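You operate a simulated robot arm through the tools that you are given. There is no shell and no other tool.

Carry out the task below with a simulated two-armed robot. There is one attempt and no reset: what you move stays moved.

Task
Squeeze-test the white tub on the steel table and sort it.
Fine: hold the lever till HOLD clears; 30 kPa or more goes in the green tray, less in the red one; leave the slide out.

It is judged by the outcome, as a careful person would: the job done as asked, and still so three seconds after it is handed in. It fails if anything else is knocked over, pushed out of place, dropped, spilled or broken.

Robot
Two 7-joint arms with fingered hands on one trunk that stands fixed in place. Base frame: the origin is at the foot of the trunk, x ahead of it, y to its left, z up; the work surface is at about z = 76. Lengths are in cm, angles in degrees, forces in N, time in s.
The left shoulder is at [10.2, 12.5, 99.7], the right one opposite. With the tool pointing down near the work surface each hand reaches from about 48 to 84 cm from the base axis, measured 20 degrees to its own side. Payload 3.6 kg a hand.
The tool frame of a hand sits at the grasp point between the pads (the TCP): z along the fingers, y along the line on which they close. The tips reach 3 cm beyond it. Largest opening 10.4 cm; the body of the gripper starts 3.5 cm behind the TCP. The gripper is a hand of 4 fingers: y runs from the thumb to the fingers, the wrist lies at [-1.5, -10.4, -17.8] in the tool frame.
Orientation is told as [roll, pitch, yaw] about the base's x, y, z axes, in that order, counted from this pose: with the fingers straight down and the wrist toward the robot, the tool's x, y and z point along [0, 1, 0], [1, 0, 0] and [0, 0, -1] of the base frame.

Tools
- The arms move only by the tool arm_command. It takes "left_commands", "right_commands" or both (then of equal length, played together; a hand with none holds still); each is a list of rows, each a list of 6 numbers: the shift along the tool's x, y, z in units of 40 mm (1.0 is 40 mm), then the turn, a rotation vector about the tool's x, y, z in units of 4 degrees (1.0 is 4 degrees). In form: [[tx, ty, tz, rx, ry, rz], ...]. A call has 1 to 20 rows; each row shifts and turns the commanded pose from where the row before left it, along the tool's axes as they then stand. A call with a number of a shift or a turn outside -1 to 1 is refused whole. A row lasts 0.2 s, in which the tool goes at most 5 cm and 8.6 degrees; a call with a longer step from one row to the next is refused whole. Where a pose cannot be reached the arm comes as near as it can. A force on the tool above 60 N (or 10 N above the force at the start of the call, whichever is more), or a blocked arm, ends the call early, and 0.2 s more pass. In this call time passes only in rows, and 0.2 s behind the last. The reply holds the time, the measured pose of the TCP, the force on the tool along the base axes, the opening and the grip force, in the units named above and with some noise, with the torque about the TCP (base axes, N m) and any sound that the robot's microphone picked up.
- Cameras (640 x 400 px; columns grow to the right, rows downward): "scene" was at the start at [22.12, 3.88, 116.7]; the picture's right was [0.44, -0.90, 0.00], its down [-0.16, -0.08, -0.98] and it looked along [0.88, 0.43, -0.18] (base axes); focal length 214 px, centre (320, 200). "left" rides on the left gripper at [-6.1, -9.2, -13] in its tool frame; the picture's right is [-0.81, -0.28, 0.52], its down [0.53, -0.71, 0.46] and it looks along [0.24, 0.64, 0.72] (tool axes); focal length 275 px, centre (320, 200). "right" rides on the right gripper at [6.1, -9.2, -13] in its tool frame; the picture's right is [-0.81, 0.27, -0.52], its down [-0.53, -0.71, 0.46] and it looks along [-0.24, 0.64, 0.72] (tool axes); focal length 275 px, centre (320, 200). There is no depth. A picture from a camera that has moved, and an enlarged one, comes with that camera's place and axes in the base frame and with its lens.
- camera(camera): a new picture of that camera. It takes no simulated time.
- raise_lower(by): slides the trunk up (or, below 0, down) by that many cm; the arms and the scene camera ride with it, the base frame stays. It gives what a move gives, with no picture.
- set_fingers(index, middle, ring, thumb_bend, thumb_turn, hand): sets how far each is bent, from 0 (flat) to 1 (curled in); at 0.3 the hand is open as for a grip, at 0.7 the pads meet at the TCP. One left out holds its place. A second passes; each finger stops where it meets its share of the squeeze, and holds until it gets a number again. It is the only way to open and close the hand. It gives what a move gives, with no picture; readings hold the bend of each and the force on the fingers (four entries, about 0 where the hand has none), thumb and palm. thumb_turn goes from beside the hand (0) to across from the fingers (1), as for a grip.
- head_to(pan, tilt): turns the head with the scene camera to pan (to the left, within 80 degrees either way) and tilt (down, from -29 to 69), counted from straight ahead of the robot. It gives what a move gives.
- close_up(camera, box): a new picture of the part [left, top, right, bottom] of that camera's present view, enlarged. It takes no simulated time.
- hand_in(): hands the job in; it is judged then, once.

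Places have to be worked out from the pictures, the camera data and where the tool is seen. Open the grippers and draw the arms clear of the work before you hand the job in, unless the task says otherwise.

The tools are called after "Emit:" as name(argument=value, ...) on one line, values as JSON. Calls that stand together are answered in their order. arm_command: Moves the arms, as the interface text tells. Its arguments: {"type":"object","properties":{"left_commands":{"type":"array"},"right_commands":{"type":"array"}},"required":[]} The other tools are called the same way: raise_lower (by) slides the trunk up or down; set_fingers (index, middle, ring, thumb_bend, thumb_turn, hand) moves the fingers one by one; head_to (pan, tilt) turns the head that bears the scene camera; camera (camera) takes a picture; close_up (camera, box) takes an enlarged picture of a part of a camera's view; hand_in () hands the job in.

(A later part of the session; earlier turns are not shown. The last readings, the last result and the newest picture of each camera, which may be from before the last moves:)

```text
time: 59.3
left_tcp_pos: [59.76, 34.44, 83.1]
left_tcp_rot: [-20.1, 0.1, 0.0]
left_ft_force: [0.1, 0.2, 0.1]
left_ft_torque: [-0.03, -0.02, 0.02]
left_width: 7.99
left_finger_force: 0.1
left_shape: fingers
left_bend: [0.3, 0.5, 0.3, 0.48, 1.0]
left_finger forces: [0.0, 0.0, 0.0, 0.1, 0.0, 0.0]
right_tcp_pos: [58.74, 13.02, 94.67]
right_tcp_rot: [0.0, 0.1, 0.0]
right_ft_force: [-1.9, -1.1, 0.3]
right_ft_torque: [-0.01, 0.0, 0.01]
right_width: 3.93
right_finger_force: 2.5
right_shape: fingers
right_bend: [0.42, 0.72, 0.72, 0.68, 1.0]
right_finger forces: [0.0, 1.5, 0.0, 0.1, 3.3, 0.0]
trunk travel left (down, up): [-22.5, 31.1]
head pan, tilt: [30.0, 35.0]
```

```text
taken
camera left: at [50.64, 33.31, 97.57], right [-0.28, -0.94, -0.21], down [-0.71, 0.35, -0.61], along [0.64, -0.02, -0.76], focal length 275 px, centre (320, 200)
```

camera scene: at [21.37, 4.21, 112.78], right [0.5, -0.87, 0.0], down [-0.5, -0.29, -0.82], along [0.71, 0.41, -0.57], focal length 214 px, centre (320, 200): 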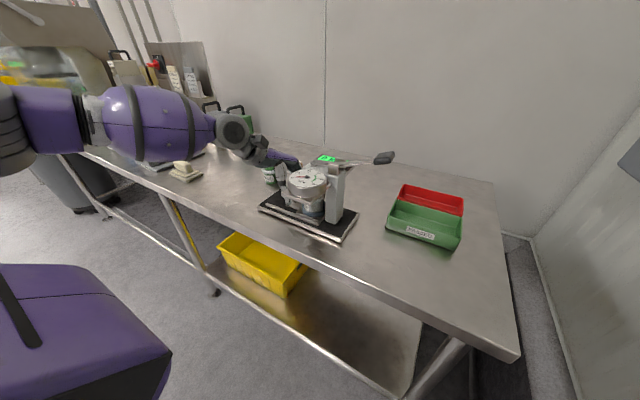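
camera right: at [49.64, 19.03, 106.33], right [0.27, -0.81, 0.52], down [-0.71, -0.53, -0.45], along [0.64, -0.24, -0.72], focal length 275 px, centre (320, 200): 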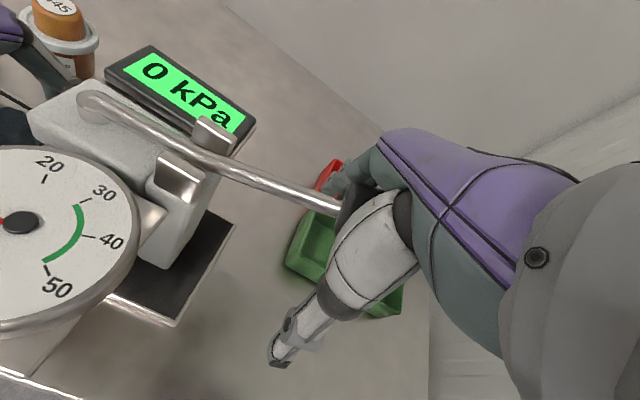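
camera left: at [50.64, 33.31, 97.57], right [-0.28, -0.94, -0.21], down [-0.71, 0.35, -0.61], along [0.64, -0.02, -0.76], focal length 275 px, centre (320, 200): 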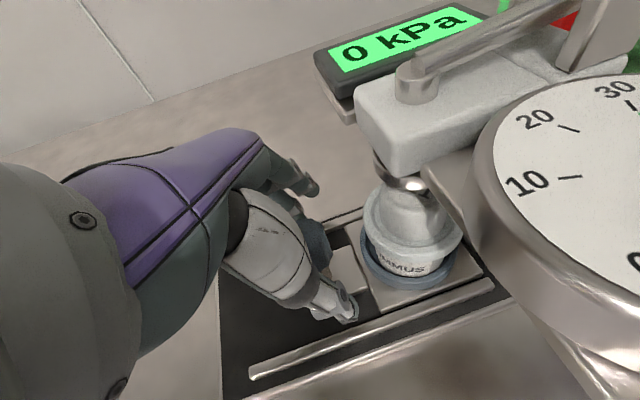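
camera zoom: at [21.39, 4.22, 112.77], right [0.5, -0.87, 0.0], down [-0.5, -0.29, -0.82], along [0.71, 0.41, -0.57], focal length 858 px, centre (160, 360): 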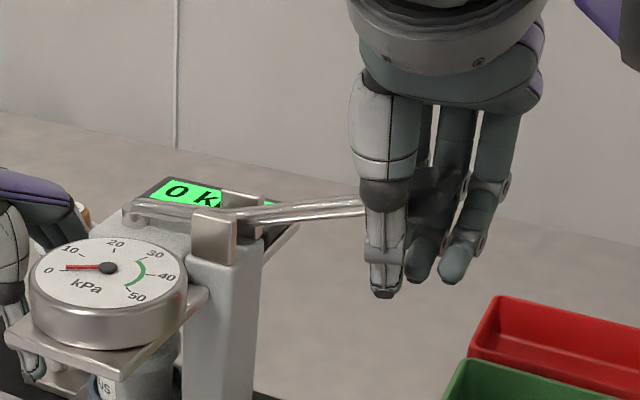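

The paddle is now wedged lightly between thumb and middle finger at this height. I close all fingers firmly on it.

Emit:
set_fingers(hand="right", index=0.7, middle=0.85, ring=0.85, thumb_bend=0.85)

Emit:
close_up(camera="scene", box=[290, 110, 430, 210])

Emit:
camera(camera="right")

```text
time: 60.3
left_tcp_pos: [59.82, 34.48, 83.14]
left_tcp_rot: [-20.0, 0.1, 0.0]
left_ft_force: [0.0, 0.7, -0.1]
left_ft_torque: [-0.02, -0.03, 0.0]
left_width: 7.95
left_finger_force: 0.0
left_shape: fingers
left_bend: [0.3, 0.5, 0.3, 0.48, 1.0]
left_finger forces: [0.0, 0.0, 0.0, 0.0, 0.0, 0.0]
right_tcp_pos: [58.92, 12.97, 94.62]
right_tcp_rot: [0.0, 0.1, 0.0]
right_ft_force: [-4.8, -5.4, -0.7]
right_ft_torque: [0.16, 0.34, -0.01]
right_width: 1.25
right_finger_force: 32.6
right_shape: fingers
right_bend: [0.54, 0.84, 0.85, 0.76, 1.0]
right_finger forces: [16.9, 16.2, 1.7, 0.0, 30.2, 0.0]
trunk travel left (down, up): [-22.5, 31.1]
head pan, tilt: [30.0, 35.0]
```

```text
4.00 times, centred on (360, 160) of scene
camera zoom: at [21.48, 4.18, 112.75], right [0.5, -0.87, 0.0], down [-0.5, -0.29, -0.82], along [0.71, 0.41, -0.57], focal length 858 px, centre (160, 360)
```

zoom: 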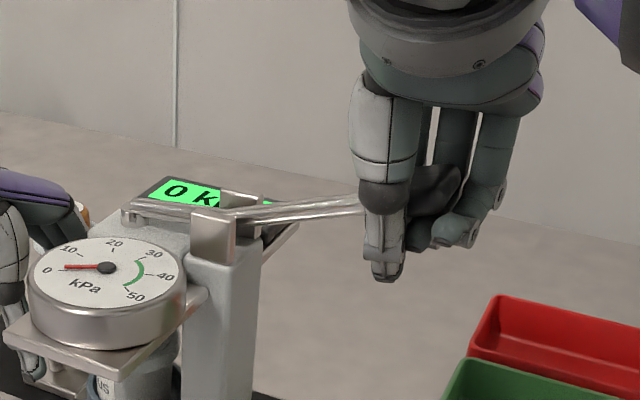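

```text
taken
camera right: at [49.82, 18.99, 107.66], right [0.28, -0.81, 0.52], down [-0.72, -0.53, -0.45], along [0.64, -0.25, -0.73], focal length 275 px, centre (320, 200)
```

right: 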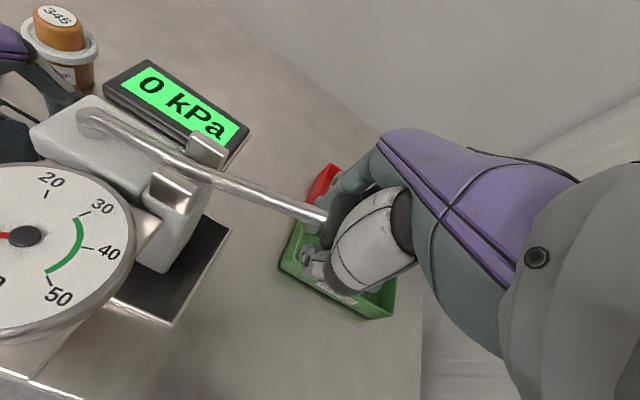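

A strong grip on the paddle now (30 N). I lift along the lever's arc in small steps, letting the hand roll with it.

Emit:
arm_command(right_commands=[[0.02, 0, -0.06, 0, -0.2, 0], [0.02, 0, -0.06, 0, -0.2, 0]])

Emit:
arm_command(right_commands=[[0.02, 0, -0.06, 0, -0.2, 0], [0.02, 0, -0.06, 0, -0.2, 0]])

Emit:
camera(camera="right")

Emit:
close_up(camera="scene", box=[290, 110, 430, 210])

Emit:
close_up(camera="left", box=[320, 30, 520, 280])

```text
time: 60.9
left_tcp_pos: [59.95, 34.4, 83.11]
left_tcp_rot: [-20.0, 0.1, 0.0]
left_ft_force: [-0.6, -0.5, -0.1]
left_ft_torque: [-0.01, -0.02, 0.01]
left_width: 7.98
left_finger_force: 0.1
left_shape: fingers
left_bend: [0.3, 0.5, 0.3, 0.48, 1.0]
left_finger forces: [0.1, 0.0, 0.1, 0.1, 0.0, 0.0]
right_tcp_pos: [58.95, 12.99, 95.03]
right_tcp_rot: [-1.7, 0.4, 0.0]
right_ft_force: [-5.8, -7.8, 0.1]
right_ft_torque: [0.28, 0.44, -0.02]
right_width: 1.27
right_finger_force: 34.7
right_shape: fingers
right_bend: [0.54, 0.83, 0.85, 0.76, 1.0]
right_finger forces: [16.2, 20.0, 2.6, 0.0, 30.9, 0.0]
trunk travel left (down, up): [-22.5, 31.1]
head pan, tilt: [30.0, 35.0]
```

```text
time: 61.5
left_tcp_pos: [59.84, 34.45, 83.14]
left_tcp_rot: [-20.0, 0.1, -0.1]
left_ft_force: [-0.1, -0.7, 0.0]
left_ft_torque: [0.04, 0.04, 0.02]
left_width: 7.98
left_finger_force: 0.0
left_shape: fingers
left_bend: [0.3, 0.5, 0.3, 0.48, 1.0]
left_finger forces: [0.1, 0.0, 0.1, 0.0, 0.0, 0.0]
right_tcp_pos: [58.98, 13.4, 95.52]
right_tcp_rot: [-3.3, 0.5, 0.0]
right_ft_force: [-3.6, -2.5, -35.1]
right_ft_torque: [0.24, 0.52, -0.02]
right_width: 1.29
right_finger_force: 35.3
right_shape: fingers
right_bend: [0.54, 0.84, 0.84, 0.76, 1.0]
right_finger forces: [16.8, 22.3, 2.5, 0.0, 28.8, 0.1]
trunk travel left (down, up): [-22.5, 31.1]
head pan, tilt: [30.0, 35.0]
```

```text
taken
camera right: at [49.93, 20.11, 108.16], right [0.28, -0.78, 0.56], down [-0.72, -0.56, -0.42], along [0.64, -0.28, -0.71], focal length 275 px, centre (320, 200)
```

right: 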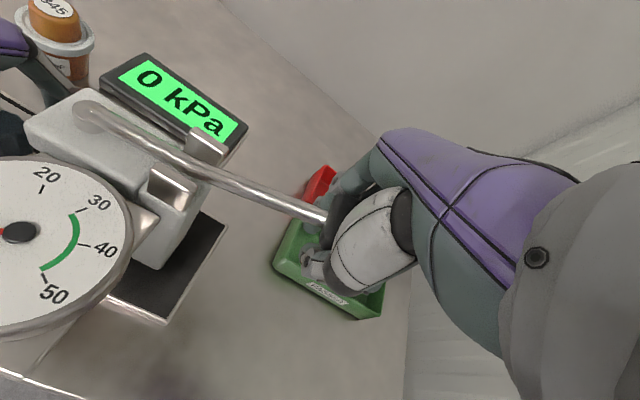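

```text
4.00 times, centred on (360, 160) of scene
camera zoom: at [21.59, 4.24, 112.72], right [0.5, -0.87, 0.0], down [-0.5, -0.29, -0.82], along [0.71, 0.41, -0.58], focal length 858 px, centre (160, 360)
```

zoom: 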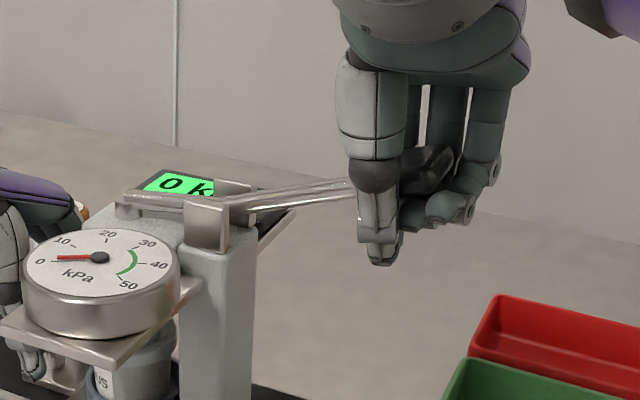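

```text
1.60 times, centred on (420, 155) of left
camera zoom: at [50.81, 33.33, 97.46], right [-0.28, -0.94, -0.21], down [-0.71, 0.35, -0.61], along [0.64, -0.02, -0.77], focal length 440 px, centre (160, 272)
```

zoom: 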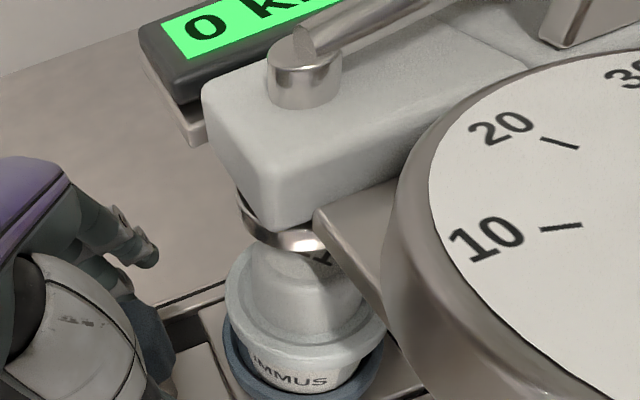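

The lever does not move upward (35 N at once), so the rest position is its upper stop and the button is just a bumper; pressing down further was the right way after all. I relax the lift straight away.

Emit:
arm_command(right_commands=[[-0.02, 0, 0.06, 0, 0.2, 0], [-0.02, 0, 0.06, 0, 0.2, 0], [-0.02, 0, 0.06, 0, 0.2, 0], [-0.02, 0, 0.06, 0, 0.2, 0]])

Emit:
close_up(camera="scene", box=[250, 120, 410, 240])

Emit:
close_up(camera="left", box=[320, 30, 520, 280])

```text
time: 62.5
left_tcp_pos: [59.87, 34.54, 83.04]
left_tcp_rot: [-20.0, 0.1, 0.0]
left_ft_force: [0.6, 0.4, 0.1]
left_ft_torque: [0.0, 0.01, 0.01]
left_width: 7.99
left_finger_force: 0.1
left_shape: fingers
left_bend: [0.3, 0.5, 0.3, 0.48, 1.0]
left_finger forces: [0.0, 0.0, 0.0, 0.0, 0.0, 0.0]
right_tcp_pos: [58.96, 12.84, 94.62]
right_tcp_rot: [-0.1, 0.3, -0.2]
right_ft_force: [-5.3, -8.1, -28.1]
right_ft_torque: [0.21, 0.42, -0.02]
right_width: 1.29
right_finger_force: 33.5
right_shape: fingers
right_bend: [0.54, 0.84, 0.85, 0.76, 1.0]
right_finger forces: [16.2, 18.0, 1.9, 0.0, 31.0, 0.0]
trunk travel left (down, up): [-22.5, 31.1]
head pan, tilt: [30.0, 35.0]
```

```text
3.33 times, centred on (330, 180) of scene
camera zoom: at [21.53, 4.16, 112.75], right [0.5, -0.87, 0.0], down [-0.5, -0.29, -0.82], along [0.71, 0.41, -0.57], focal length 715 px, centre (287, 267)
```

zoom: 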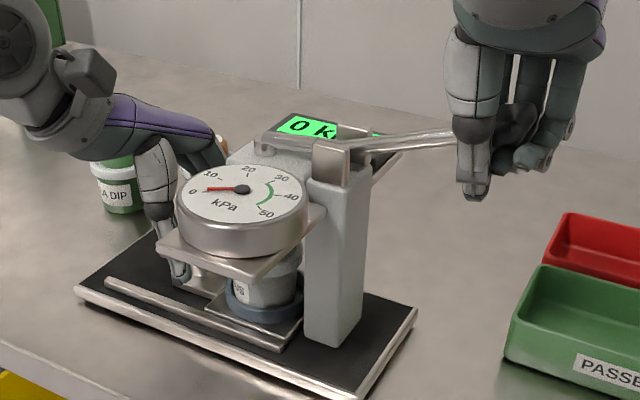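

```text
1.60 times, centred on (420, 155) of left
camera zoom: at [50.76, 33.26, 97.53], right [-0.28, -0.94, -0.21], down [-0.71, 0.35, -0.61], along [0.64, -0.02, -0.77], focal length 440 px, centre (160, 272)
```

zoom: 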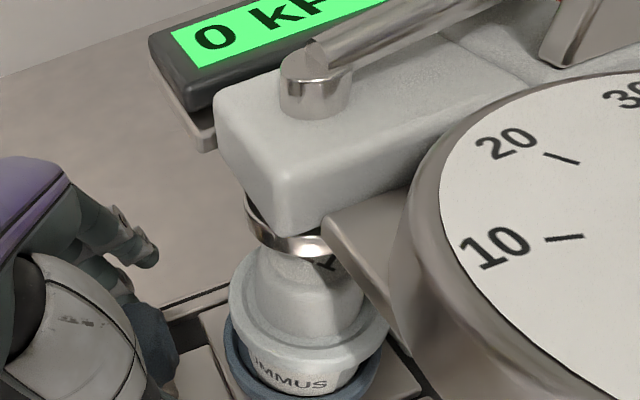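

A pull of 28 N remains in the grip. I lower the hand another 0.5 cm to zero it before opening.

Emit:
arm_command(right_commands=[[0, 0, 0.06, 0, 0, 0], [0, 0, 0.06, 0, 0, 0]])

Emit:
set_fingers(hand="right", index=0.3, middle=0.3, ring=0.3, thumb_bend=0.3)

Emit:
close_up(camera="scene", box=[250, 120, 410, 240])

Emit:
camera(camera="right")

Emit:
camera(camera="left")

```text
time: 63.1
left_tcp_pos: [59.75, 34.39, 83.1]
left_tcp_rot: [-19.9, 0.0, 0.0]
left_ft_force: [0.2, 0.7, -0.3]
left_ft_torque: [0.0, -0.02, 0.0]
left_width: 7.98
left_finger_force: 0.0
left_shape: fingers
left_bend: [0.3, 0.5, 0.3, 0.48, 1.0]
left_finger forces: [0.1, 0.0, 0.1, 0.1, 0.0, 0.0]
right_tcp_pos: [59.02, 12.84, 94.56]
right_tcp_rot: [0.2, -0.2, -0.1]
right_ft_force: [-3.5, -9.4, -10.1]
right_ft_torque: [0.24, 0.28, -0.02]
right_width: 1.22
right_finger_force: 30.4
right_shape: fingers
right_bend: [0.54, 0.84, 0.85, 0.76, 1.0]
right_finger forces: [17.8, 12.9, 1.1, 0.1, 28.4, 0.1]
trunk travel left (down, up): [-22.5, 31.1]
head pan, tilt: [30.0, 35.0]
```

```text
time: 64.1
left_tcp_pos: [59.74, 34.41, 83.13]
left_tcp_rot: [-19.9, 0.0, 0.0]
left_ft_force: [-0.3, 0.4, 0.2]
left_ft_torque: [-0.02, 0.02, -0.03]
left_width: 7.95
left_finger_force: 0.0
left_shape: fingers
left_bend: [0.3, 0.5, 0.3, 0.48, 1.0]
left_finger forces: [0.1, 0.0, 0.0, 0.0, 0.0, 0.0]
right_tcp_pos: [58.91, 12.99, 94.36]
right_tcp_rot: [0.0, 0.0, 0.0]
right_ft_force: [-0.5, -0.3, 0.0]
right_ft_torque: [0.02, 0.0, 0.0]
right_width: 10.28
right_finger_force: 0.2
right_shape: fingers
right_bend: [0.3, 0.3, 0.3, 0.3, 0.98]
right_finger forces: [0.0, 0.1, 0.0, 0.0, 0.0, 0.0]
trunk travel left (down, up): [-22.5, 31.1]
head pan, tilt: [30.0, 35.0]
```

```text
3.33 times, centred on (330, 180) of scene
camera zoom: at [21.37, 4.22, 112.78], right [0.5, -0.87, 0.0], down [-0.5, -0.29, -0.82], along [0.71, 0.41, -0.57], focal length 715 px, centre (287, 267)
```

zoom: 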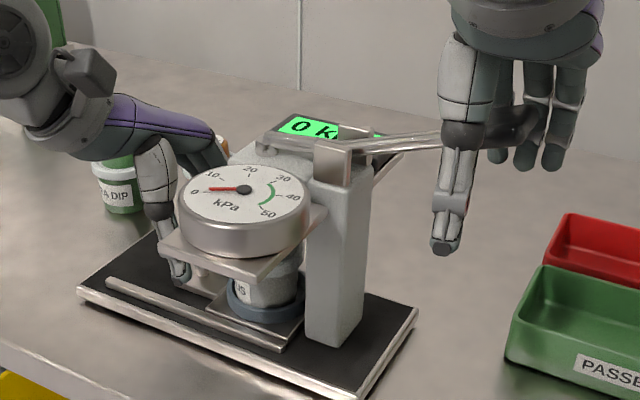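

```text
taken
camera right: at [49.73, 19.08, 107.42], right [0.27, -0.81, 0.52], down [-0.71, -0.53, -0.46], along [0.64, -0.24, -0.72], focal length 275 px, centre (320, 200)
```

right: 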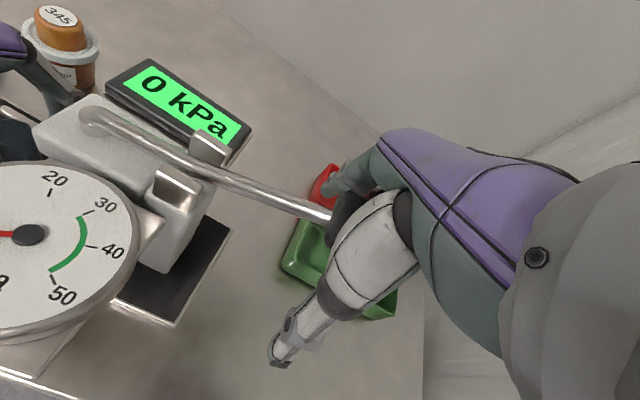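

```text
taken
camera left: at [50.62, 33.31, 97.58], right [-0.28, -0.94, -0.21], down [-0.71, 0.35, -0.61], along [0.64, -0.02, -0.76], focal length 275 px, centre (320, 200)
```

left: 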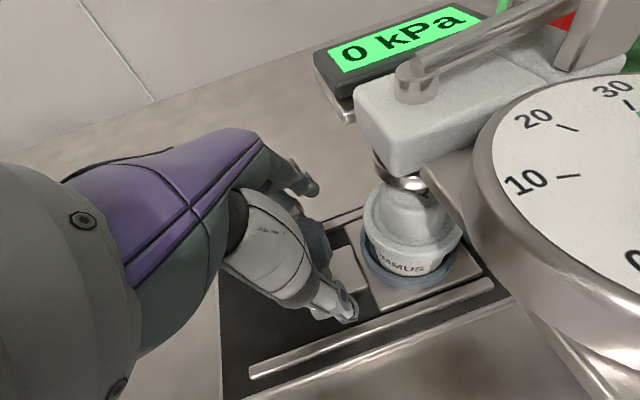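

Nothing on the tester has shifted. Now I press the paddle down properly with the palm, in steps, watching plunger and display.

Emit:
arm_command(right_commands=[[0, 0, 0.2, 0, 0, 0], [0, 0, 0.2, 0, 0, 0], [0, 0, 0.2, 0, 0, 0], [0, 0, 0.15, 0, 0, 0]])

Emit:
arm_command(right_commands=[[0, 0, 0.1, 0, 0, 0], [0, 0, 0.1, 0, 0, 0], [0, 0, 0.1, 0, 0, 0]])

Emit:
close_up(camera="left", box=[320, 30, 520, 280])

Emit:
close_up(camera="scene", box=[250, 120, 410, 240])

Emit:
camera(camera="right")

```text
time: 65.1
left_tcp_pos: [59.85, 34.4, 83.2]
left_tcp_rot: [-20.0, -0.1, 0.0]
left_ft_force: [-1.0, -0.2, -0.3]
left_ft_torque: [0.03, -0.02, 0.01]
left_width: 7.97
left_finger_force: 0.0
left_shape: fingers
left_bend: [0.3, 0.5, 0.3, 0.48, 1.0]
left_finger forces: [0.1, 0.1, 0.0, 0.0, 0.0, 0.0]
right_tcp_pos: [58.85, 13.17, 91.31]
right_tcp_rot: [0.0, -0.1, -0.2]
right_ft_force: [2.2, -0.7, 2.0]
right_ft_torque: [0.07, 0.07, -0.04]
right_width: 10.3
right_finger_force: 0.3
right_shape: fingers
right_bend: [0.3, 0.3, 0.3, 0.3, 0.98]
right_finger forces: [2.0, 0.0, 0.0, 0.0, 0.2, 0.1]
trunk travel left (down, up): [-22.5, 31.1]
head pan, tilt: [30.0, 35.0]
```

```text
time: 65.9
left_tcp_pos: [59.75, 34.51, 83.12]
left_tcp_rot: [-20.0, -0.1, 0.0]
left_ft_force: [0.7, 0.7, 0.3]
left_ft_torque: [0.02, -0.03, -0.02]
left_width: 7.99
left_finger_force: 0.1
left_shape: fingers
left_bend: [0.3, 0.5, 0.3, 0.48, 1.0]
left_finger forces: [0.0, 0.0, 0.1, 0.0, 0.0, 0.0]
right_tcp_pos: [58.87, 13.0, 90.05]
right_tcp_rot: [0.0, 0.0, -0.1]
right_ft_force: [2.2, -0.8, 1.6]
right_ft_torque: [0.01, 0.05, 0.0]
right_width: 10.32
right_finger_force: 1.4
right_shape: fingers
right_bend: [0.3, 0.3, 0.3, 0.3, 0.98]
right_finger forces: [1.7, 0.0, 0.0, 0.1, 0.1, 0.0]
trunk travel left (down, up): [-22.5, 31.1]
head pan, tilt: [30.0, 35.0]
```

```text
1.60 times, centred on (420, 155) of left
camera zoom: at [50.64, 33.3, 97.58], right [-0.28, -0.94, -0.21], down [-0.71, 0.35, -0.61], along [0.64, -0.02, -0.76], focal length 440 px, centre (160, 272)
```

zoom: 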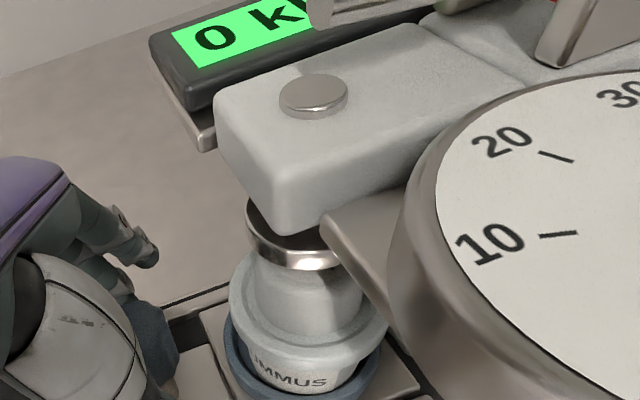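

```text
3.33 times, centred on (330, 180) of scene
camera zoom: at [21.39, 4.21, 112.78], right [0.5, -0.87, 0.0], down [-0.5, -0.29, -0.82], along [0.71, 0.41, -0.57], focal length 715 px, centre (287, 267)
```

zoom: 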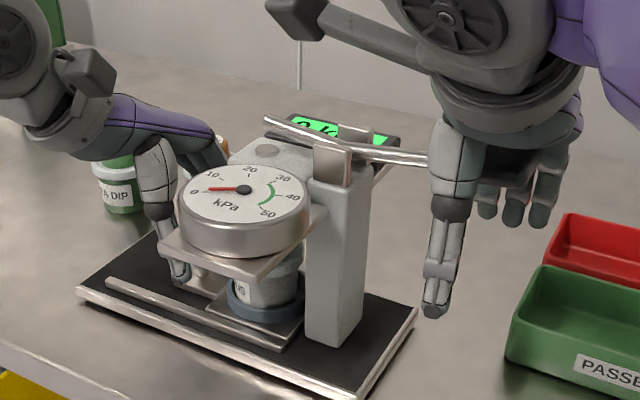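

```text
taken
camera right: at [49.77, 19.08, 103.19], right [0.27, -0.81, 0.52], down [-0.71, -0.53, -0.46], along [0.64, -0.24, -0.72], focal length 275 px, centre (320, 200)
```

right: 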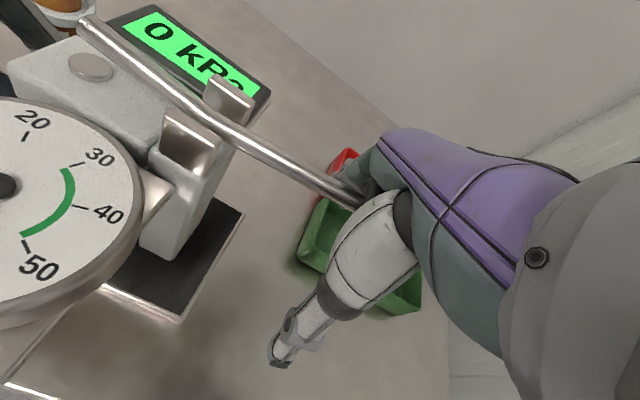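

The button sinks as the paddle goes down: the plunger is coupled and descending. I keep pressing in steps until the display reacts.

Emit:
arm_command(right_commands=[[0, 0, 0.1, 0, 0, 0], [0, 0, 0.1, 0, 0, 0]])

Emit:
camera(camera="right")

Emit:
close_up(camera="scene", box=[250, 120, 410, 240])

Emit:
camera(camera="left")

```text
time: 66.5
left_tcp_pos: [59.61, 34.34, 83.29]
left_tcp_rot: [-19.9, 0.0, 0.1]
left_ft_force: [-0.4, 0.2, -0.4]
left_ft_torque: [0.0, -0.01, 0.02]
left_width: 7.98
left_finger_force: 0.0
left_shape: fingers
left_bend: [0.3, 0.5, 0.3, 0.48, 1.0]
left_finger forces: [0.1, 0.0, 0.1, 0.0, 0.1, 0.0]
right_tcp_pos: [58.83, 12.95, 89.4]
right_tcp_rot: [0.0, 0.0, 0.0]
right_ft_force: [1.3, 0.1, 1.1]
right_ft_torque: [0.0, -0.02, -0.01]
right_width: 10.3
right_finger_force: 0.5
right_shape: fingers
right_bend: [0.3, 0.3, 0.3, 0.3, 0.98]
right_finger forces: [1.4, 0.1, 0.0, 0.0, 0.1, 0.1]
trunk travel left (down, up): [-22.5, 31.1]
head pan, tilt: [30.0, 35.0]
```

```text
taken
camera right: at [49.78, 19.07, 102.44], right [0.27, -0.81, 0.52], down [-0.71, -0.53, -0.46], along [0.64, -0.24, -0.72], focal length 275 px, centre (320, 200)
```

right: 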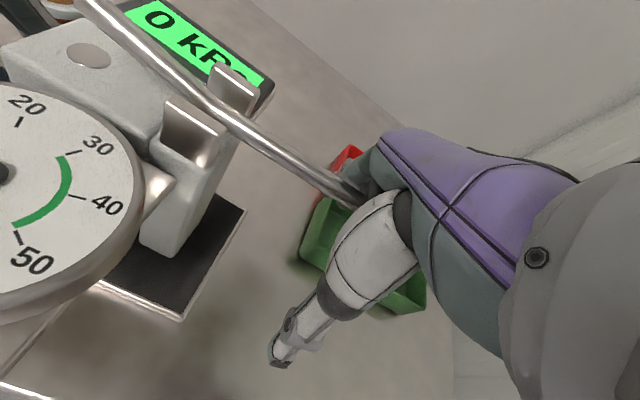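

```text
3.33 times, centred on (330, 180) of scene
camera zoom: at [21.38, 4.21, 112.78], right [0.5, -0.87, 0.0], down [-0.5, -0.29, -0.82], along [0.71, 0.41, -0.57], focal length 715 px, centre (287, 267)
```

zoom: 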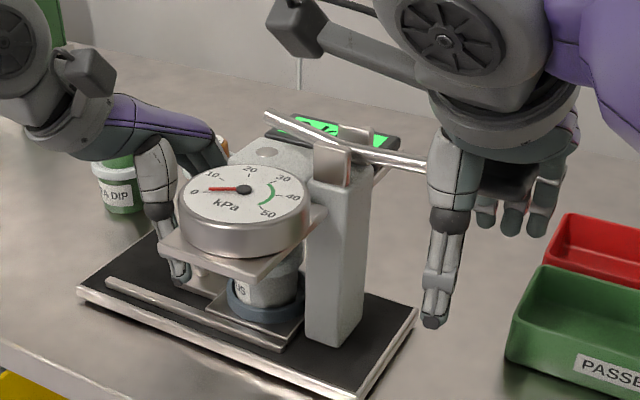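

```text
taken
camera left: at [50.63, 33.31, 97.58], right [-0.28, -0.94, -0.21], down [-0.71, 0.35, -0.61], along [0.64, -0.02, -0.76], focal length 275 px, centre (320, 200)
```

left: 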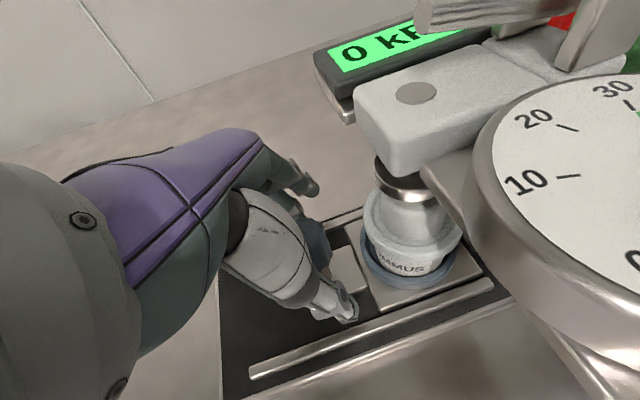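

The plunger nears the cap, the display still shows 0. I continue pressing.

Emit:
arm_command(right_commands=[[0, 0, 0.1, 0, 0, 0], [0, 0, 0.1, 0, 0, 0]])

Emit:
arm_command(right_commands=[[0, 0, 0.1, 0, 0, 0]])

Emit:
close_up(camera="scene", box=[250, 120, 410, 240])

Emit:
camera(camera="left")

```text
time: 67.1
left_tcp_pos: [59.56, 34.5, 83.18]
left_tcp_rot: [-19.9, 0.0, 0.0]
left_ft_force: [0.1, 0.0, 0.3]
left_ft_torque: [0.0, 0.0, 0.03]
left_width: 7.98
left_finger_force: 0.1
left_shape: fingers
left_bend: [0.3, 0.5, 0.3, 0.48, 1.0]
left_finger forces: [0.1, 0.0, 0.1, 0.0, 0.0, 0.1]
right_tcp_pos: [59.02, 12.9, 88.53]
right_tcp_rot: [0.0, -0.1, -0.1]
right_ft_force: [1.3, 0.3, 1.0]
right_ft_torque: [0.0, 0.05, 0.04]
right_width: 10.3
right_finger_force: 1.5
right_shape: fingers
right_bend: [0.3, 0.3, 0.3, 0.3, 0.98]
right_finger forces: [1.4, 0.0, 0.0, 0.0, 0.0, 0.0]
trunk travel left (down, up): [-22.5, 31.1]
head pan, tilt: [30.0, 35.0]
```

```text
time: 67.5
left_tcp_pos: [59.71, 34.47, 83.11]
left_tcp_rot: [-20.0, 0.1, 0.1]
left_ft_force: [0.0, 0.7, -0.8]
left_ft_torque: [0.0, -0.02, 0.02]
left_width: 7.97
left_finger_force: 0.1
left_shape: fingers
left_bend: [0.3, 0.5, 0.3, 0.48, 1.0]
left_finger forces: [0.0, 0.2, 0.0, 0.0, 0.0, 0.0]
right_tcp_pos: [58.91, 13.06, 88.26]
right_tcp_rot: [-0.1, 0.0, -0.1]
right_ft_force: [1.4, 0.5, 0.6]
right_ft_torque: [-0.03, 0.07, 0.0]
right_width: 10.27
right_finger_force: 1.1
right_shape: fingers
right_bend: [0.3, 0.3, 0.3, 0.3, 0.98]
right_finger forces: [1.9, 0.0, 0.1, 0.0, 0.0, 0.0]
trunk travel left (down, up): [-22.5, 31.1]
head pan, tilt: [30.0, 35.0]
```

```text
3.33 times, centred on (330, 180) of scene
camera zoom: at [21.38, 4.22, 112.78], right [0.5, -0.87, 0.0], down [-0.5, -0.29, -0.82], along [0.71, 0.41, -0.57], focal length 715 px, centre (287, 267)
```

zoom: 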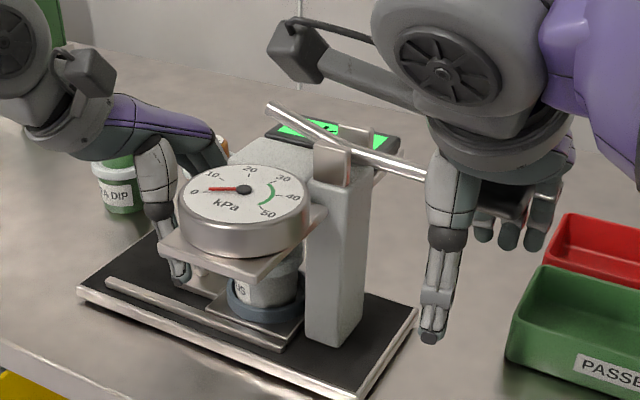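

```text
taken
camera left: at [50.63, 33.31, 97.58], right [-0.28, -0.94, -0.21], down [-0.71, 0.35, -0.61], along [0.64, -0.02, -0.76], focal length 275 px, centre (320, 200)
```

left: 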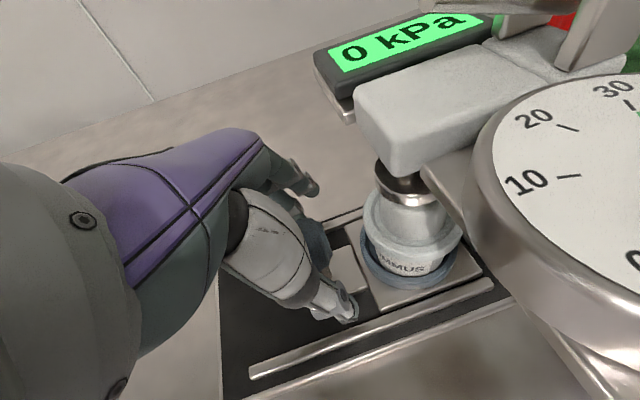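

Still 0 kPa with the plunger almost on the cap. I continue in 0.4 cm steps.

Emit:
arm_command(right_commands=[[0, 0, 0.1, 0, 0, 0], [0, 0, 0.1, 0, 0, 0]])

Emit:
camera(camera="left")

Emit:
arm_command(right_commands=[[0, 0, 0.1, 0, 0, 0], [0, 0, 0.1, 0, 0, 0]])

Emit:
camera(camera="left")

Emit:
close_up(camera="scene", box=[250, 120, 410, 240])

```text
time: 68.1
left_tcp_pos: [59.71, 34.52, 83.14]
left_tcp_rot: [-20.0, 0.0, 0.0]
left_ft_force: [0.1, 0.8, -0.1]
left_ft_torque: [0.0, 0.01, 0.0]
left_width: 7.97
left_finger_force: 0.0
left_shape: fingers
left_bend: [0.3, 0.5, 0.3, 0.48, 1.0]
left_finger forces: [0.0, 0.0, 0.0, 0.1, 0.0, 0.1]
right_tcp_pos: [58.95, 13.02, 87.44]
right_tcp_rot: [0.0, -0.1, -0.1]
right_ft_force: [3.4, 0.3, 3.9]
right_ft_torque: [-0.04, 0.06, 0.04]
right_width: 10.29
right_finger_force: 2.0
right_shape: fingers
right_bend: [0.3, 0.3, 0.3, 0.3, 0.98]
right_finger forces: [4.3, 0.0, 0.0, 0.0, 0.1, 0.1]
trunk travel left (down, up): [-22.5, 31.1]
head pan, tilt: [30.0, 35.0]
```

```text
taken
camera left: at [50.63, 33.31, 97.58], right [-0.28, -0.94, -0.21], down [-0.71, 0.35, -0.61], along [0.64, -0.02, -0.76], focal length 275 px, centre (320, 200)
```

left: 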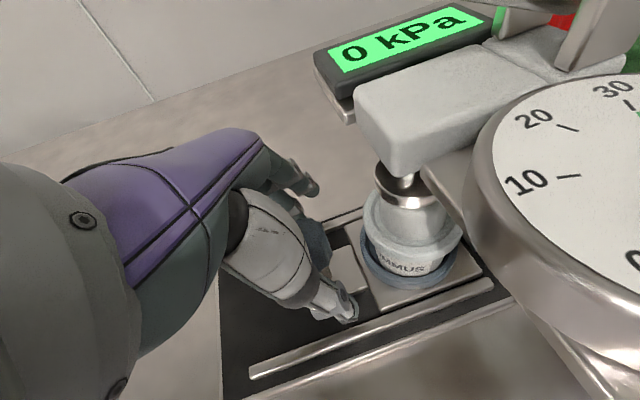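

```text
time: 68.7
left_tcp_pos: [59.71, 34.48, 83.23]
left_tcp_rot: [-20.1, 0.0, 0.0]
left_ft_force: [-0.5, 0.4, -0.6]
left_ft_torque: [0.04, 0.0, 0.01]
left_width: 7.95
left_finger_force: 0.1
left_shape: fingers
left_bend: [0.3, 0.5, 0.3, 0.48, 1.0]
left_finger forces: [0.1, 0.1, 0.1, 0.0, 0.0, 0.1]
right_tcp_pos: [58.97, 13.11, 86.82]
right_tcp_rot: [0.2, -0.2, 0.1]
right_ft_force: [7.8, 7.5, 11.2]
right_ft_torque: [-0.35, 0.13, 0.19]
right_width: 10.32
right_finger_force: 6.7
right_shape: fingers
right_bend: [0.3, 0.3, 0.3, 0.3, 0.98]
right_finger forces: [12.5, 0.1, 0.0, 0.1, 0.1, 0.8]
trunk travel left (down, up): [-22.5, 31.1]
head pan, tilt: [30.0, 35.0]
```

```text
taken
camera left: at [50.61, 33.36, 97.58], right [-0.28, -0.94, -0.21], down [-0.71, 0.35, -0.61], along [0.64, -0.02, -0.76], focal length 275 px, centre (320, 200)
```

left: 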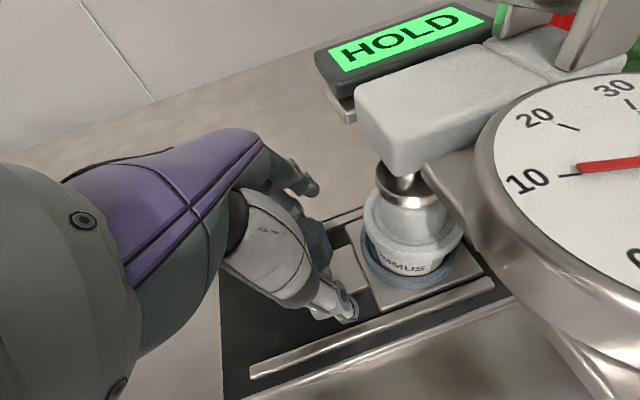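

```text
3.33 times, centred on (330, 180) of scene
camera zoom: at [21.36, 4.28, 112.79], right [0.5, -0.87, 0.0], down [-0.5, -0.29, -0.82], along [0.71, 0.41, -0.57], focal length 715 px, centre (287, 267)
```

zoom: 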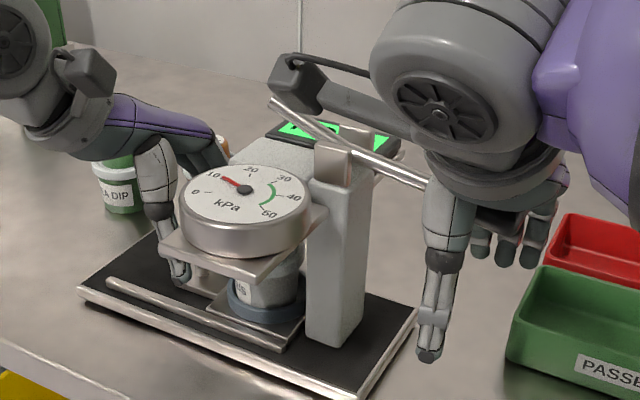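

HOLD appears and the dial has moved to about 11. I hold still for a second and watch.

Emit:
arm_command(right_commands=[[0, 0, 0, 0, 0, 0], [0, 0, 0, 0, 0, 0], [0, 0, 0, 0, 0, 0], [0, 0, 0, 0, 0, 0]])

Emit:
close_up(camera="scene", box=[280, 130, 370, 200])

Emit:
camera(camera="left")

```text
time: 69.7
left_tcp_pos: [59.68, 34.43, 83.13]
left_tcp_rot: [-20.0, 0.0, 0.0]
left_ft_force: [-0.3, 0.5, -0.2]
left_ft_torque: [0.0, 0.04, -0.01]
left_width: 7.97
left_finger_force: 0.1
left_shape: fingers
left_bend: [0.3, 0.5, 0.3, 0.48, 1.0]
left_finger forces: [0.1, 0.0, 0.1, 0.0, 0.1, 0.0]
right_tcp_pos: [58.91, 12.98, 86.82]
right_tcp_rot: [0.0, -0.1, 0.0]
right_ft_force: [9.3, 10.6, 14.4]
right_ft_torque: [-0.51, 0.08, 0.24]
right_width: 10.32
right_finger_force: 9.2
right_shape: fingers
right_bend: [0.3, 0.3, 0.3, 0.3, 0.98]
right_finger forces: [16.1, 0.1, 0.0, 0.1, 0.0, 1.6]
trunk travel left (down, up): [-22.5, 31.1]
head pan, tilt: [30.0, 35.0]
```

```text
5.71 times, centred on (325, 165) of scene
camera zoom: at [21.36, 4.31, 112.78], right [0.5, -0.87, 0.0], down [-0.5, -0.29, -0.82], along [0.71, 0.41, -0.57], focal length 1226 px, centre (291, 400)
```

zoom: 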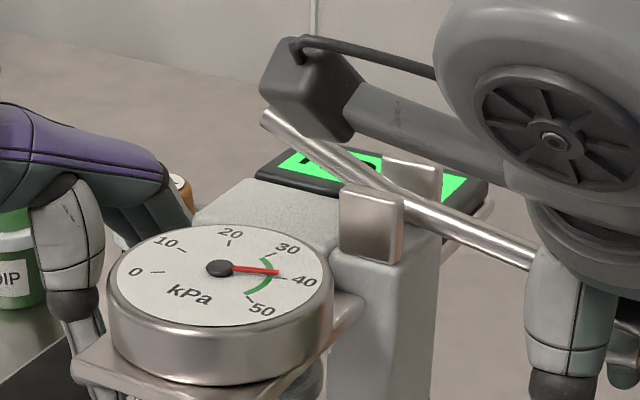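

```text
taken
camera left: at [50.61, 33.39, 97.57], right [-0.28, -0.94, -0.21], down [-0.71, 0.34, -0.61], along [0.64, -0.02, -0.76], focal length 275 px, centre (320, 200)
```

left: 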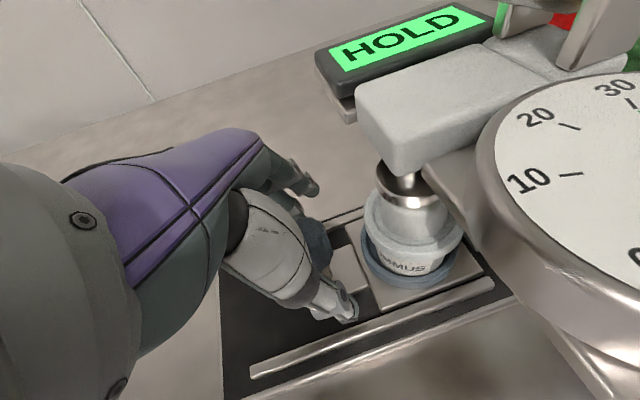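

The dial now stands near 38 and HOLD persists. I keep holding.

Emit:
arm_command(right_commands=[[0, 0, 0, 0, 0, 0], [0, 0, 0, 0, 0, 0], [0, 0, 0, 0, 0, 0], [0, 0, 0, 0, 0, 0], [0, 0, 0, 0, 0, 0]])

Emit:
close_up(camera="scene", box=[280, 130, 370, 200])

Emit:
camera(camera="left")

```text
time: 70.9
left_tcp_pos: [59.71, 34.5, 83.2]
left_tcp_rot: [-20.0, 0.0, 0.0]
left_ft_force: [-0.9, 0.7, 0.2]
left_ft_torque: [0.01, 0.01, -0.02]
left_width: 7.95
left_finger_force: 0.0
left_shape: fingers
left_bend: [0.3, 0.5, 0.3, 0.48, 1.0]
left_finger forces: [0.0, 0.0, 0.0, 0.0, 0.1, 0.0]
right_tcp_pos: [58.87, 13.01, 86.65]
right_tcp_rot: [-0.1, 0.0, 0.0]
right_ft_force: [9.5, 11.6, 14.5]
right_ft_torque: [-0.53, 0.12, 0.25]
right_width: 10.31
right_finger_force: 9.2
right_shape: fingers
right_bend: [0.3, 0.3, 0.3, 0.3, 0.98]
right_finger forces: [17.0, 0.0, 0.0, 0.1, 0.1, 1.8]
trunk travel left (down, up): [-22.5, 31.1]
head pan, tilt: [30.0, 35.0]
```

```text
5.71 times, centred on (325, 165) of scene
camera zoom: at [21.36, 4.31, 112.78], right [0.5, -0.87, 0.0], down [-0.5, -0.29, -0.82], along [0.71, 0.41, -0.57], focal length 1226 px, centre (291, 400)
```

zoom: 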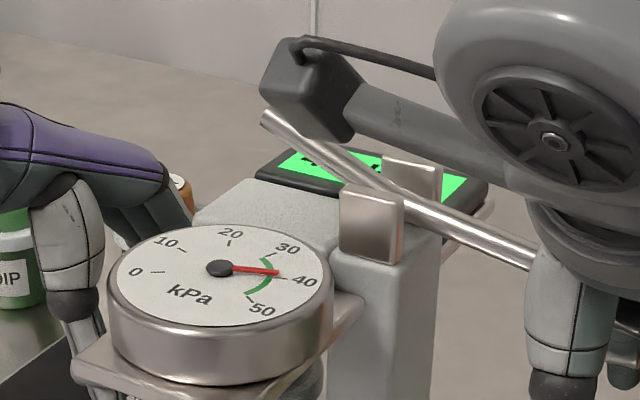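

```text
taken
camera left: at [50.61, 33.39, 97.56], right [-0.28, -0.94, -0.21], down [-0.71, 0.34, -0.61], along [0.64, -0.02, -0.76], focal length 275 px, centre (320, 200)
```

left: 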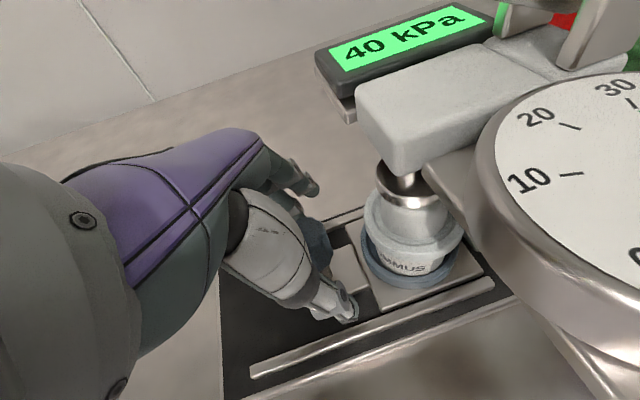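

HOLD has cleared; the display reads 40 kPa. I enlarge it to be sure before releasing.

Emit:
close_up(camera="left", box=[310, 0, 510, 110])

Emit:
close_up(camera="scene", box=[290, 155, 340, 190])

```text
3.20 times, centred on (410, 55) of left
camera zoom: at [50.61, 33.39, 97.56], right [-0.28, -0.94, -0.21], down [-0.71, 0.34, -0.61], along [0.64, -0.02, -0.76], focal length 881 px, centre (32, 664)
```

zoom: 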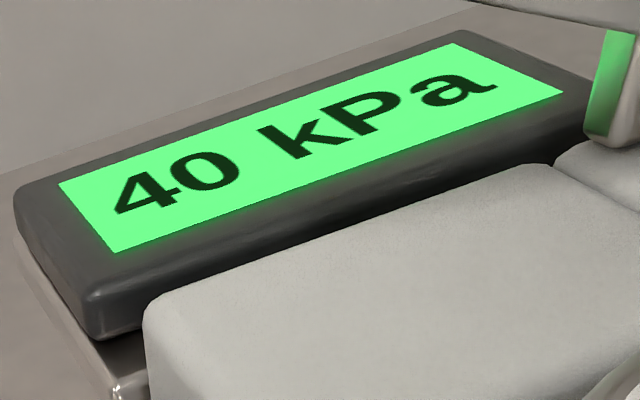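

```text
11.43 times, centred on (315, 172) of scene
camera zoom: at [21.36, 4.31, 112.78], right [0.5, -0.87, 0.0], down [-0.5, -0.29, -0.82], along [0.71, 0.41, -0.57], focal length 2451 px, centre (377, 514)
```

zoom: 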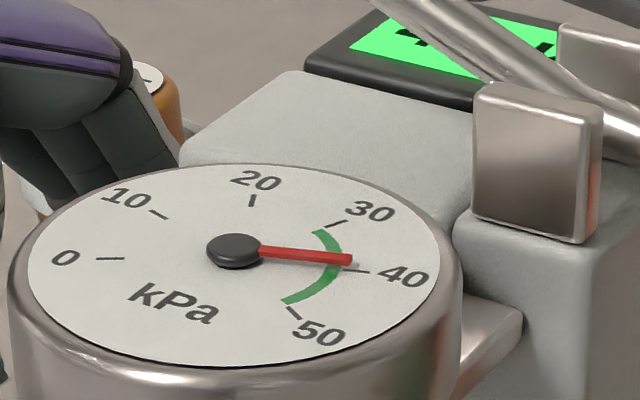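

40 kPa, so the green tray. I let the lever rise slowly by raising the right hand, then lift clear.

Emit:
arm_command(right_commands=[[0, 0, -0.1, 0, 0, 0], [0, 0, -0.15, 0, 0, 0], [0, 0, -0.2, 0, 0, 0], [0, 0, -0.2, 0, 0, 0], [0, 0, -0.2, 0, 0, 0], [0, 0, -0.2, 0, 0, 0], [0, 0, -0.2, 0, 0, 0], [0, 0, -0.25, 0, 0, 0], [0, 0, -0.3, 0, 0, 0]])

Emit:
close_up(camera="scene", box=[270, 100, 430, 220])

Emit:
camera(camera="left")

```text
time: 72.9
left_tcp_pos: [59.76, 34.58, 83.27]
left_tcp_rot: [-20.0, 0.0, 0.0]
left_ft_force: [0.1, -0.4, 0.1]
left_ft_torque: [-0.02, -0.02, 0.01]
left_width: 7.95
left_finger_force: 0.0
left_shape: fingers
left_bend: [0.3, 0.5, 0.3, 0.48, 1.0]
left_finger forces: [0.1, 0.0, 0.1, 0.0, 0.1, 0.0]
right_tcp_pos: [58.81, 12.95, 93.65]
right_tcp_rot: [0.0, -0.1, 0.2]
right_ft_force: [-0.9, -0.1, 0.1]
right_ft_torque: [0.0, 0.02, 0.01]
right_width: 10.32
right_finger_force: 0.1
right_shape: fingers
right_bend: [0.3, 0.3, 0.3, 0.3, 0.98]
right_finger forces: [0.0, 0.0, 0.0, 0.1, 0.0, 0.1]
trunk travel left (down, up): [-22.5, 31.1]
head pan, tilt: [30.0, 35.0]
```

```text
3.33 times, centred on (350, 160) of scene
camera zoom: at [21.37, 4.22, 112.78], right [0.5, -0.87, 0.0], down [-0.5, -0.29, -0.82], along [0.71, 0.41, -0.57], focal length 715 px, centre (220, 333)
```

zoom: 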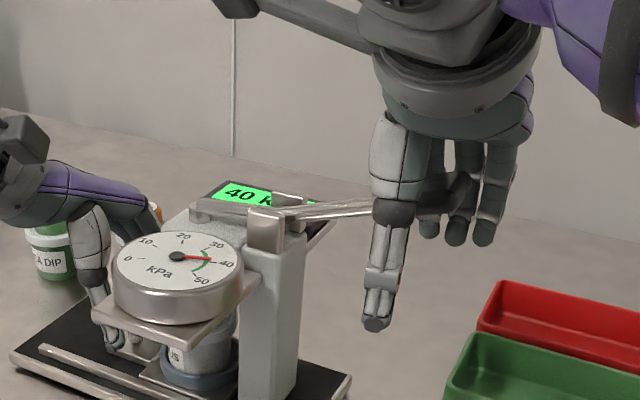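

```text
taken
camera left: at [50.62, 33.31, 97.58], right [-0.28, -0.94, -0.21], down [-0.71, 0.35, -0.61], along [0.64, -0.02, -0.76], focal length 275 px, centre (320, 200)
```

left: 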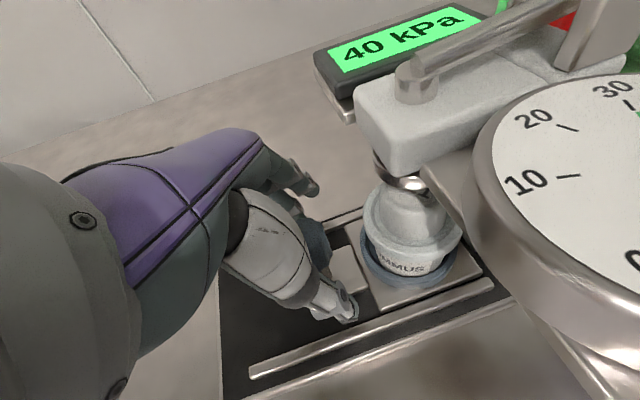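

The lever is back at rest with the plunger up and the reading latched at 40 kPa. I raise the right hand and draw it away to the right.

Emit:
arm_command(right_commands=[[0, 0, -0.5, 0, 0, 0], [0, 0, -0.8, 0, 0, 0], [0, 0, -0.9, 0, 0, 0], [0, 0, -0.8, 0, 0, 0], [0, 0, -0.5, 0, 0, 0], [-0.6, 0, 0, 0, 0, 0], [-0.9, -0.3, 0, 0, 0, 0], [-0.9, -0.4, 0, 0, 0, 0], [-0.9, -0.4, 0, 0, 0, 0], [-0.9, -0.4, 0, 0, 0, 0], [-0.9, -0.4, 0, 0, 0, 0], [-0.9, -0.4, 0, 0, 0, 0], [-0.9, -0.4, 0, 0, 0, 0], [-0.9, -0.2, 0, 0, 0, 0], [-0.6, 0, 0, 0, 0, 0]])

Emit:
close_up(camera="scene", box=[240, 130, 360, 230])

```text
time: 76.3
left_tcp_pos: [59.81, 36.28, 82.18]
left_tcp_rot: [-21.4, 0.1, 0.0]
left_ft_force: [1.3, 0.9, -1.2]
left_ft_torque: [-0.06, 0.03, -0.04]
left_width: 7.97
left_finger_force: 0.0
left_shape: fingers
left_bend: [0.3, 0.5, 0.3, 0.48, 1.0]
left_finger forces: [0.0, 0.1, 0.1, 0.1, 0.0, 0.1]
right_tcp_pos: [47.29, -16.09, 107.84]
right_tcp_rot: [-2.5, 0.2, 2.7]
right_ft_force: [-0.8, -0.7, 0.6]
right_ft_torque: [0.02, 0.05, 0.01]
right_width: 10.27
right_finger_force: 0.1
right_shape: fingers
right_bend: [0.3, 0.3, 0.3, 0.3, 0.98]
right_finger forces: [0.0, 0.1, 0.1, 0.0, 0.0, 0.0]
trunk travel left (down, up): [-22.5, 31.1]
head pan, tilt: [30.0, 35.0]
stopped in row 15 (right hand): the arm was blocked; the commanded pose is now the measured one
```

```text
4.00 times, centred on (300, 180) of scene
camera zoom: at [21.46, 6.9, 112.57], right [0.5, -0.87, 0.02], down [-0.5, -0.31, -0.81], along [0.71, 0.39, -0.58], focal length 858 px, centre (400, 280)
```

zoom: 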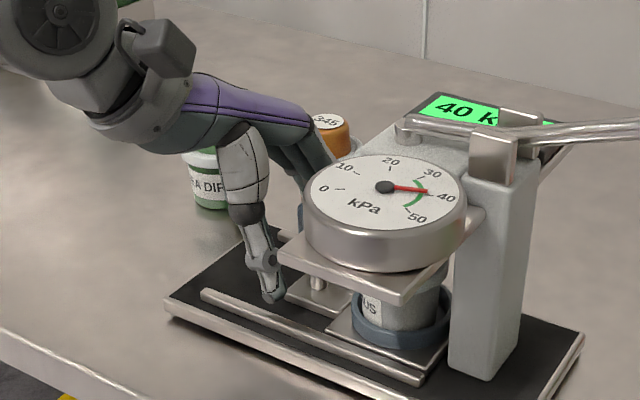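

The right arm ran into something on its right side and the trunk swayed. I move the right hand back toward +y at once and check.

Emit:
arm_command(right_commands=[[0.5, 0.1, 0, 0, 0, 0], [0.8, 0.2, 0, 0, 0, 0], [0.5, 0.2, 0, 0, 0, 0]])

Emit:
camera(camera="scene")

Emit:
camera(camera="right")

Emit:
camera(camera="left")

```text
time: 77.1
left_tcp_pos: [59.72, 34.47, 83.2]
left_tcp_rot: [-20.1, 0.0, 0.0]
left_ft_force: [-0.1, 0.2, -0.4]
left_ft_torque: [0.02, -0.02, -0.01]
left_width: 7.96
left_finger_force: 0.0
left_shape: fingers
left_bend: [0.3, 0.5, 0.3, 0.48, 1.0]
left_finger forces: [0.1, 0.2, 0.1, 0.0, 0.1, 0.0]
right_tcp_pos: [48.92, -12.12, 107.48]
right_tcp_rot: [-0.7, -0.1, 1.8]
right_ft_force: [0.1, 0.4, 0.8]
right_ft_torque: [-0.04, 0.01, 0.01]
right_width: 10.32
right_finger_force: 0.0
right_shape: fingers
right_bend: [0.3, 0.3, 0.3, 0.3, 0.98]
right_finger forces: [0.0, 0.0, 0.1, 0.1, 0.0, 0.1]
trunk travel left (down, up): [-22.5, 31.1]
head pan, tilt: [30.0, 35.0]
```

```text
taken
camera scene: at [21.37, 4.19, 112.78], right [0.5, -0.87, 0.0], down [-0.5, -0.29, -0.82], along [0.71, 0.41, -0.57], focal length 214 px, centre (320, 200)
```

scene: 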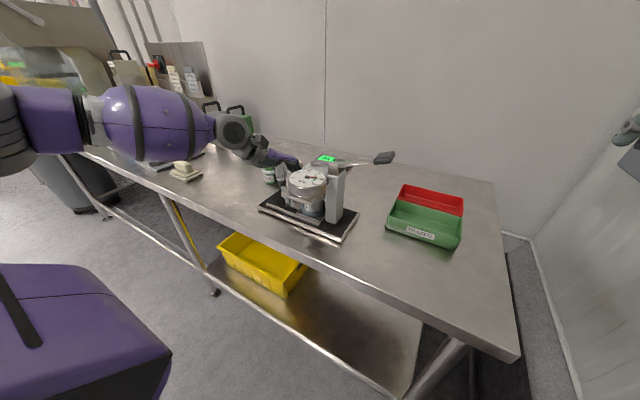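

```text
taken
camera right: at [39.6, -6.22, 120.55], right [0.3, -0.8, 0.53], down [-0.7, -0.56, -0.45], along [0.65, -0.23, -0.72], focal length 275 px, centre (320, 200)
```

right: 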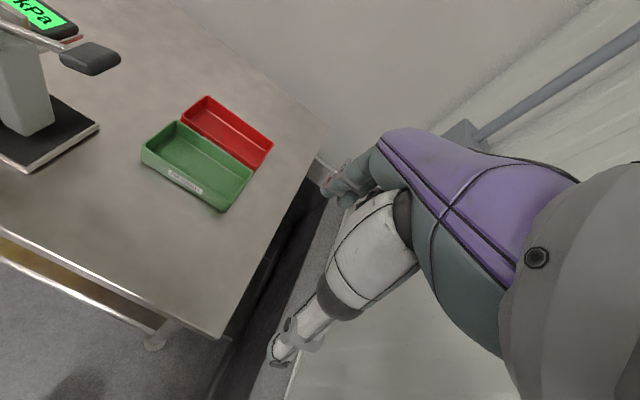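

```text
taken
camera left: at [50.63, 33.3, 97.58], right [-0.28, -0.94, -0.21], down [-0.71, 0.35, -0.61], along [0.64, -0.02, -0.76], focal length 275 px, centre (320, 200)
```

left: 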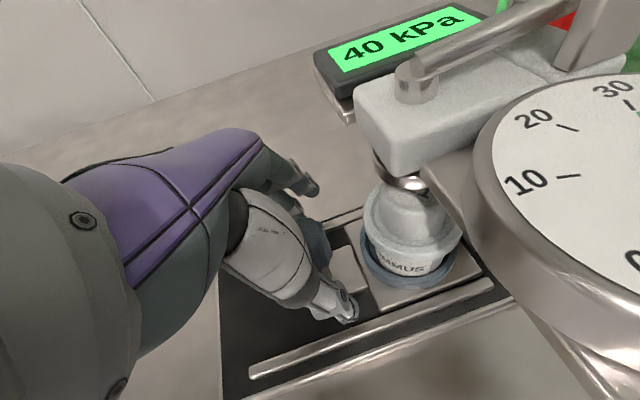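

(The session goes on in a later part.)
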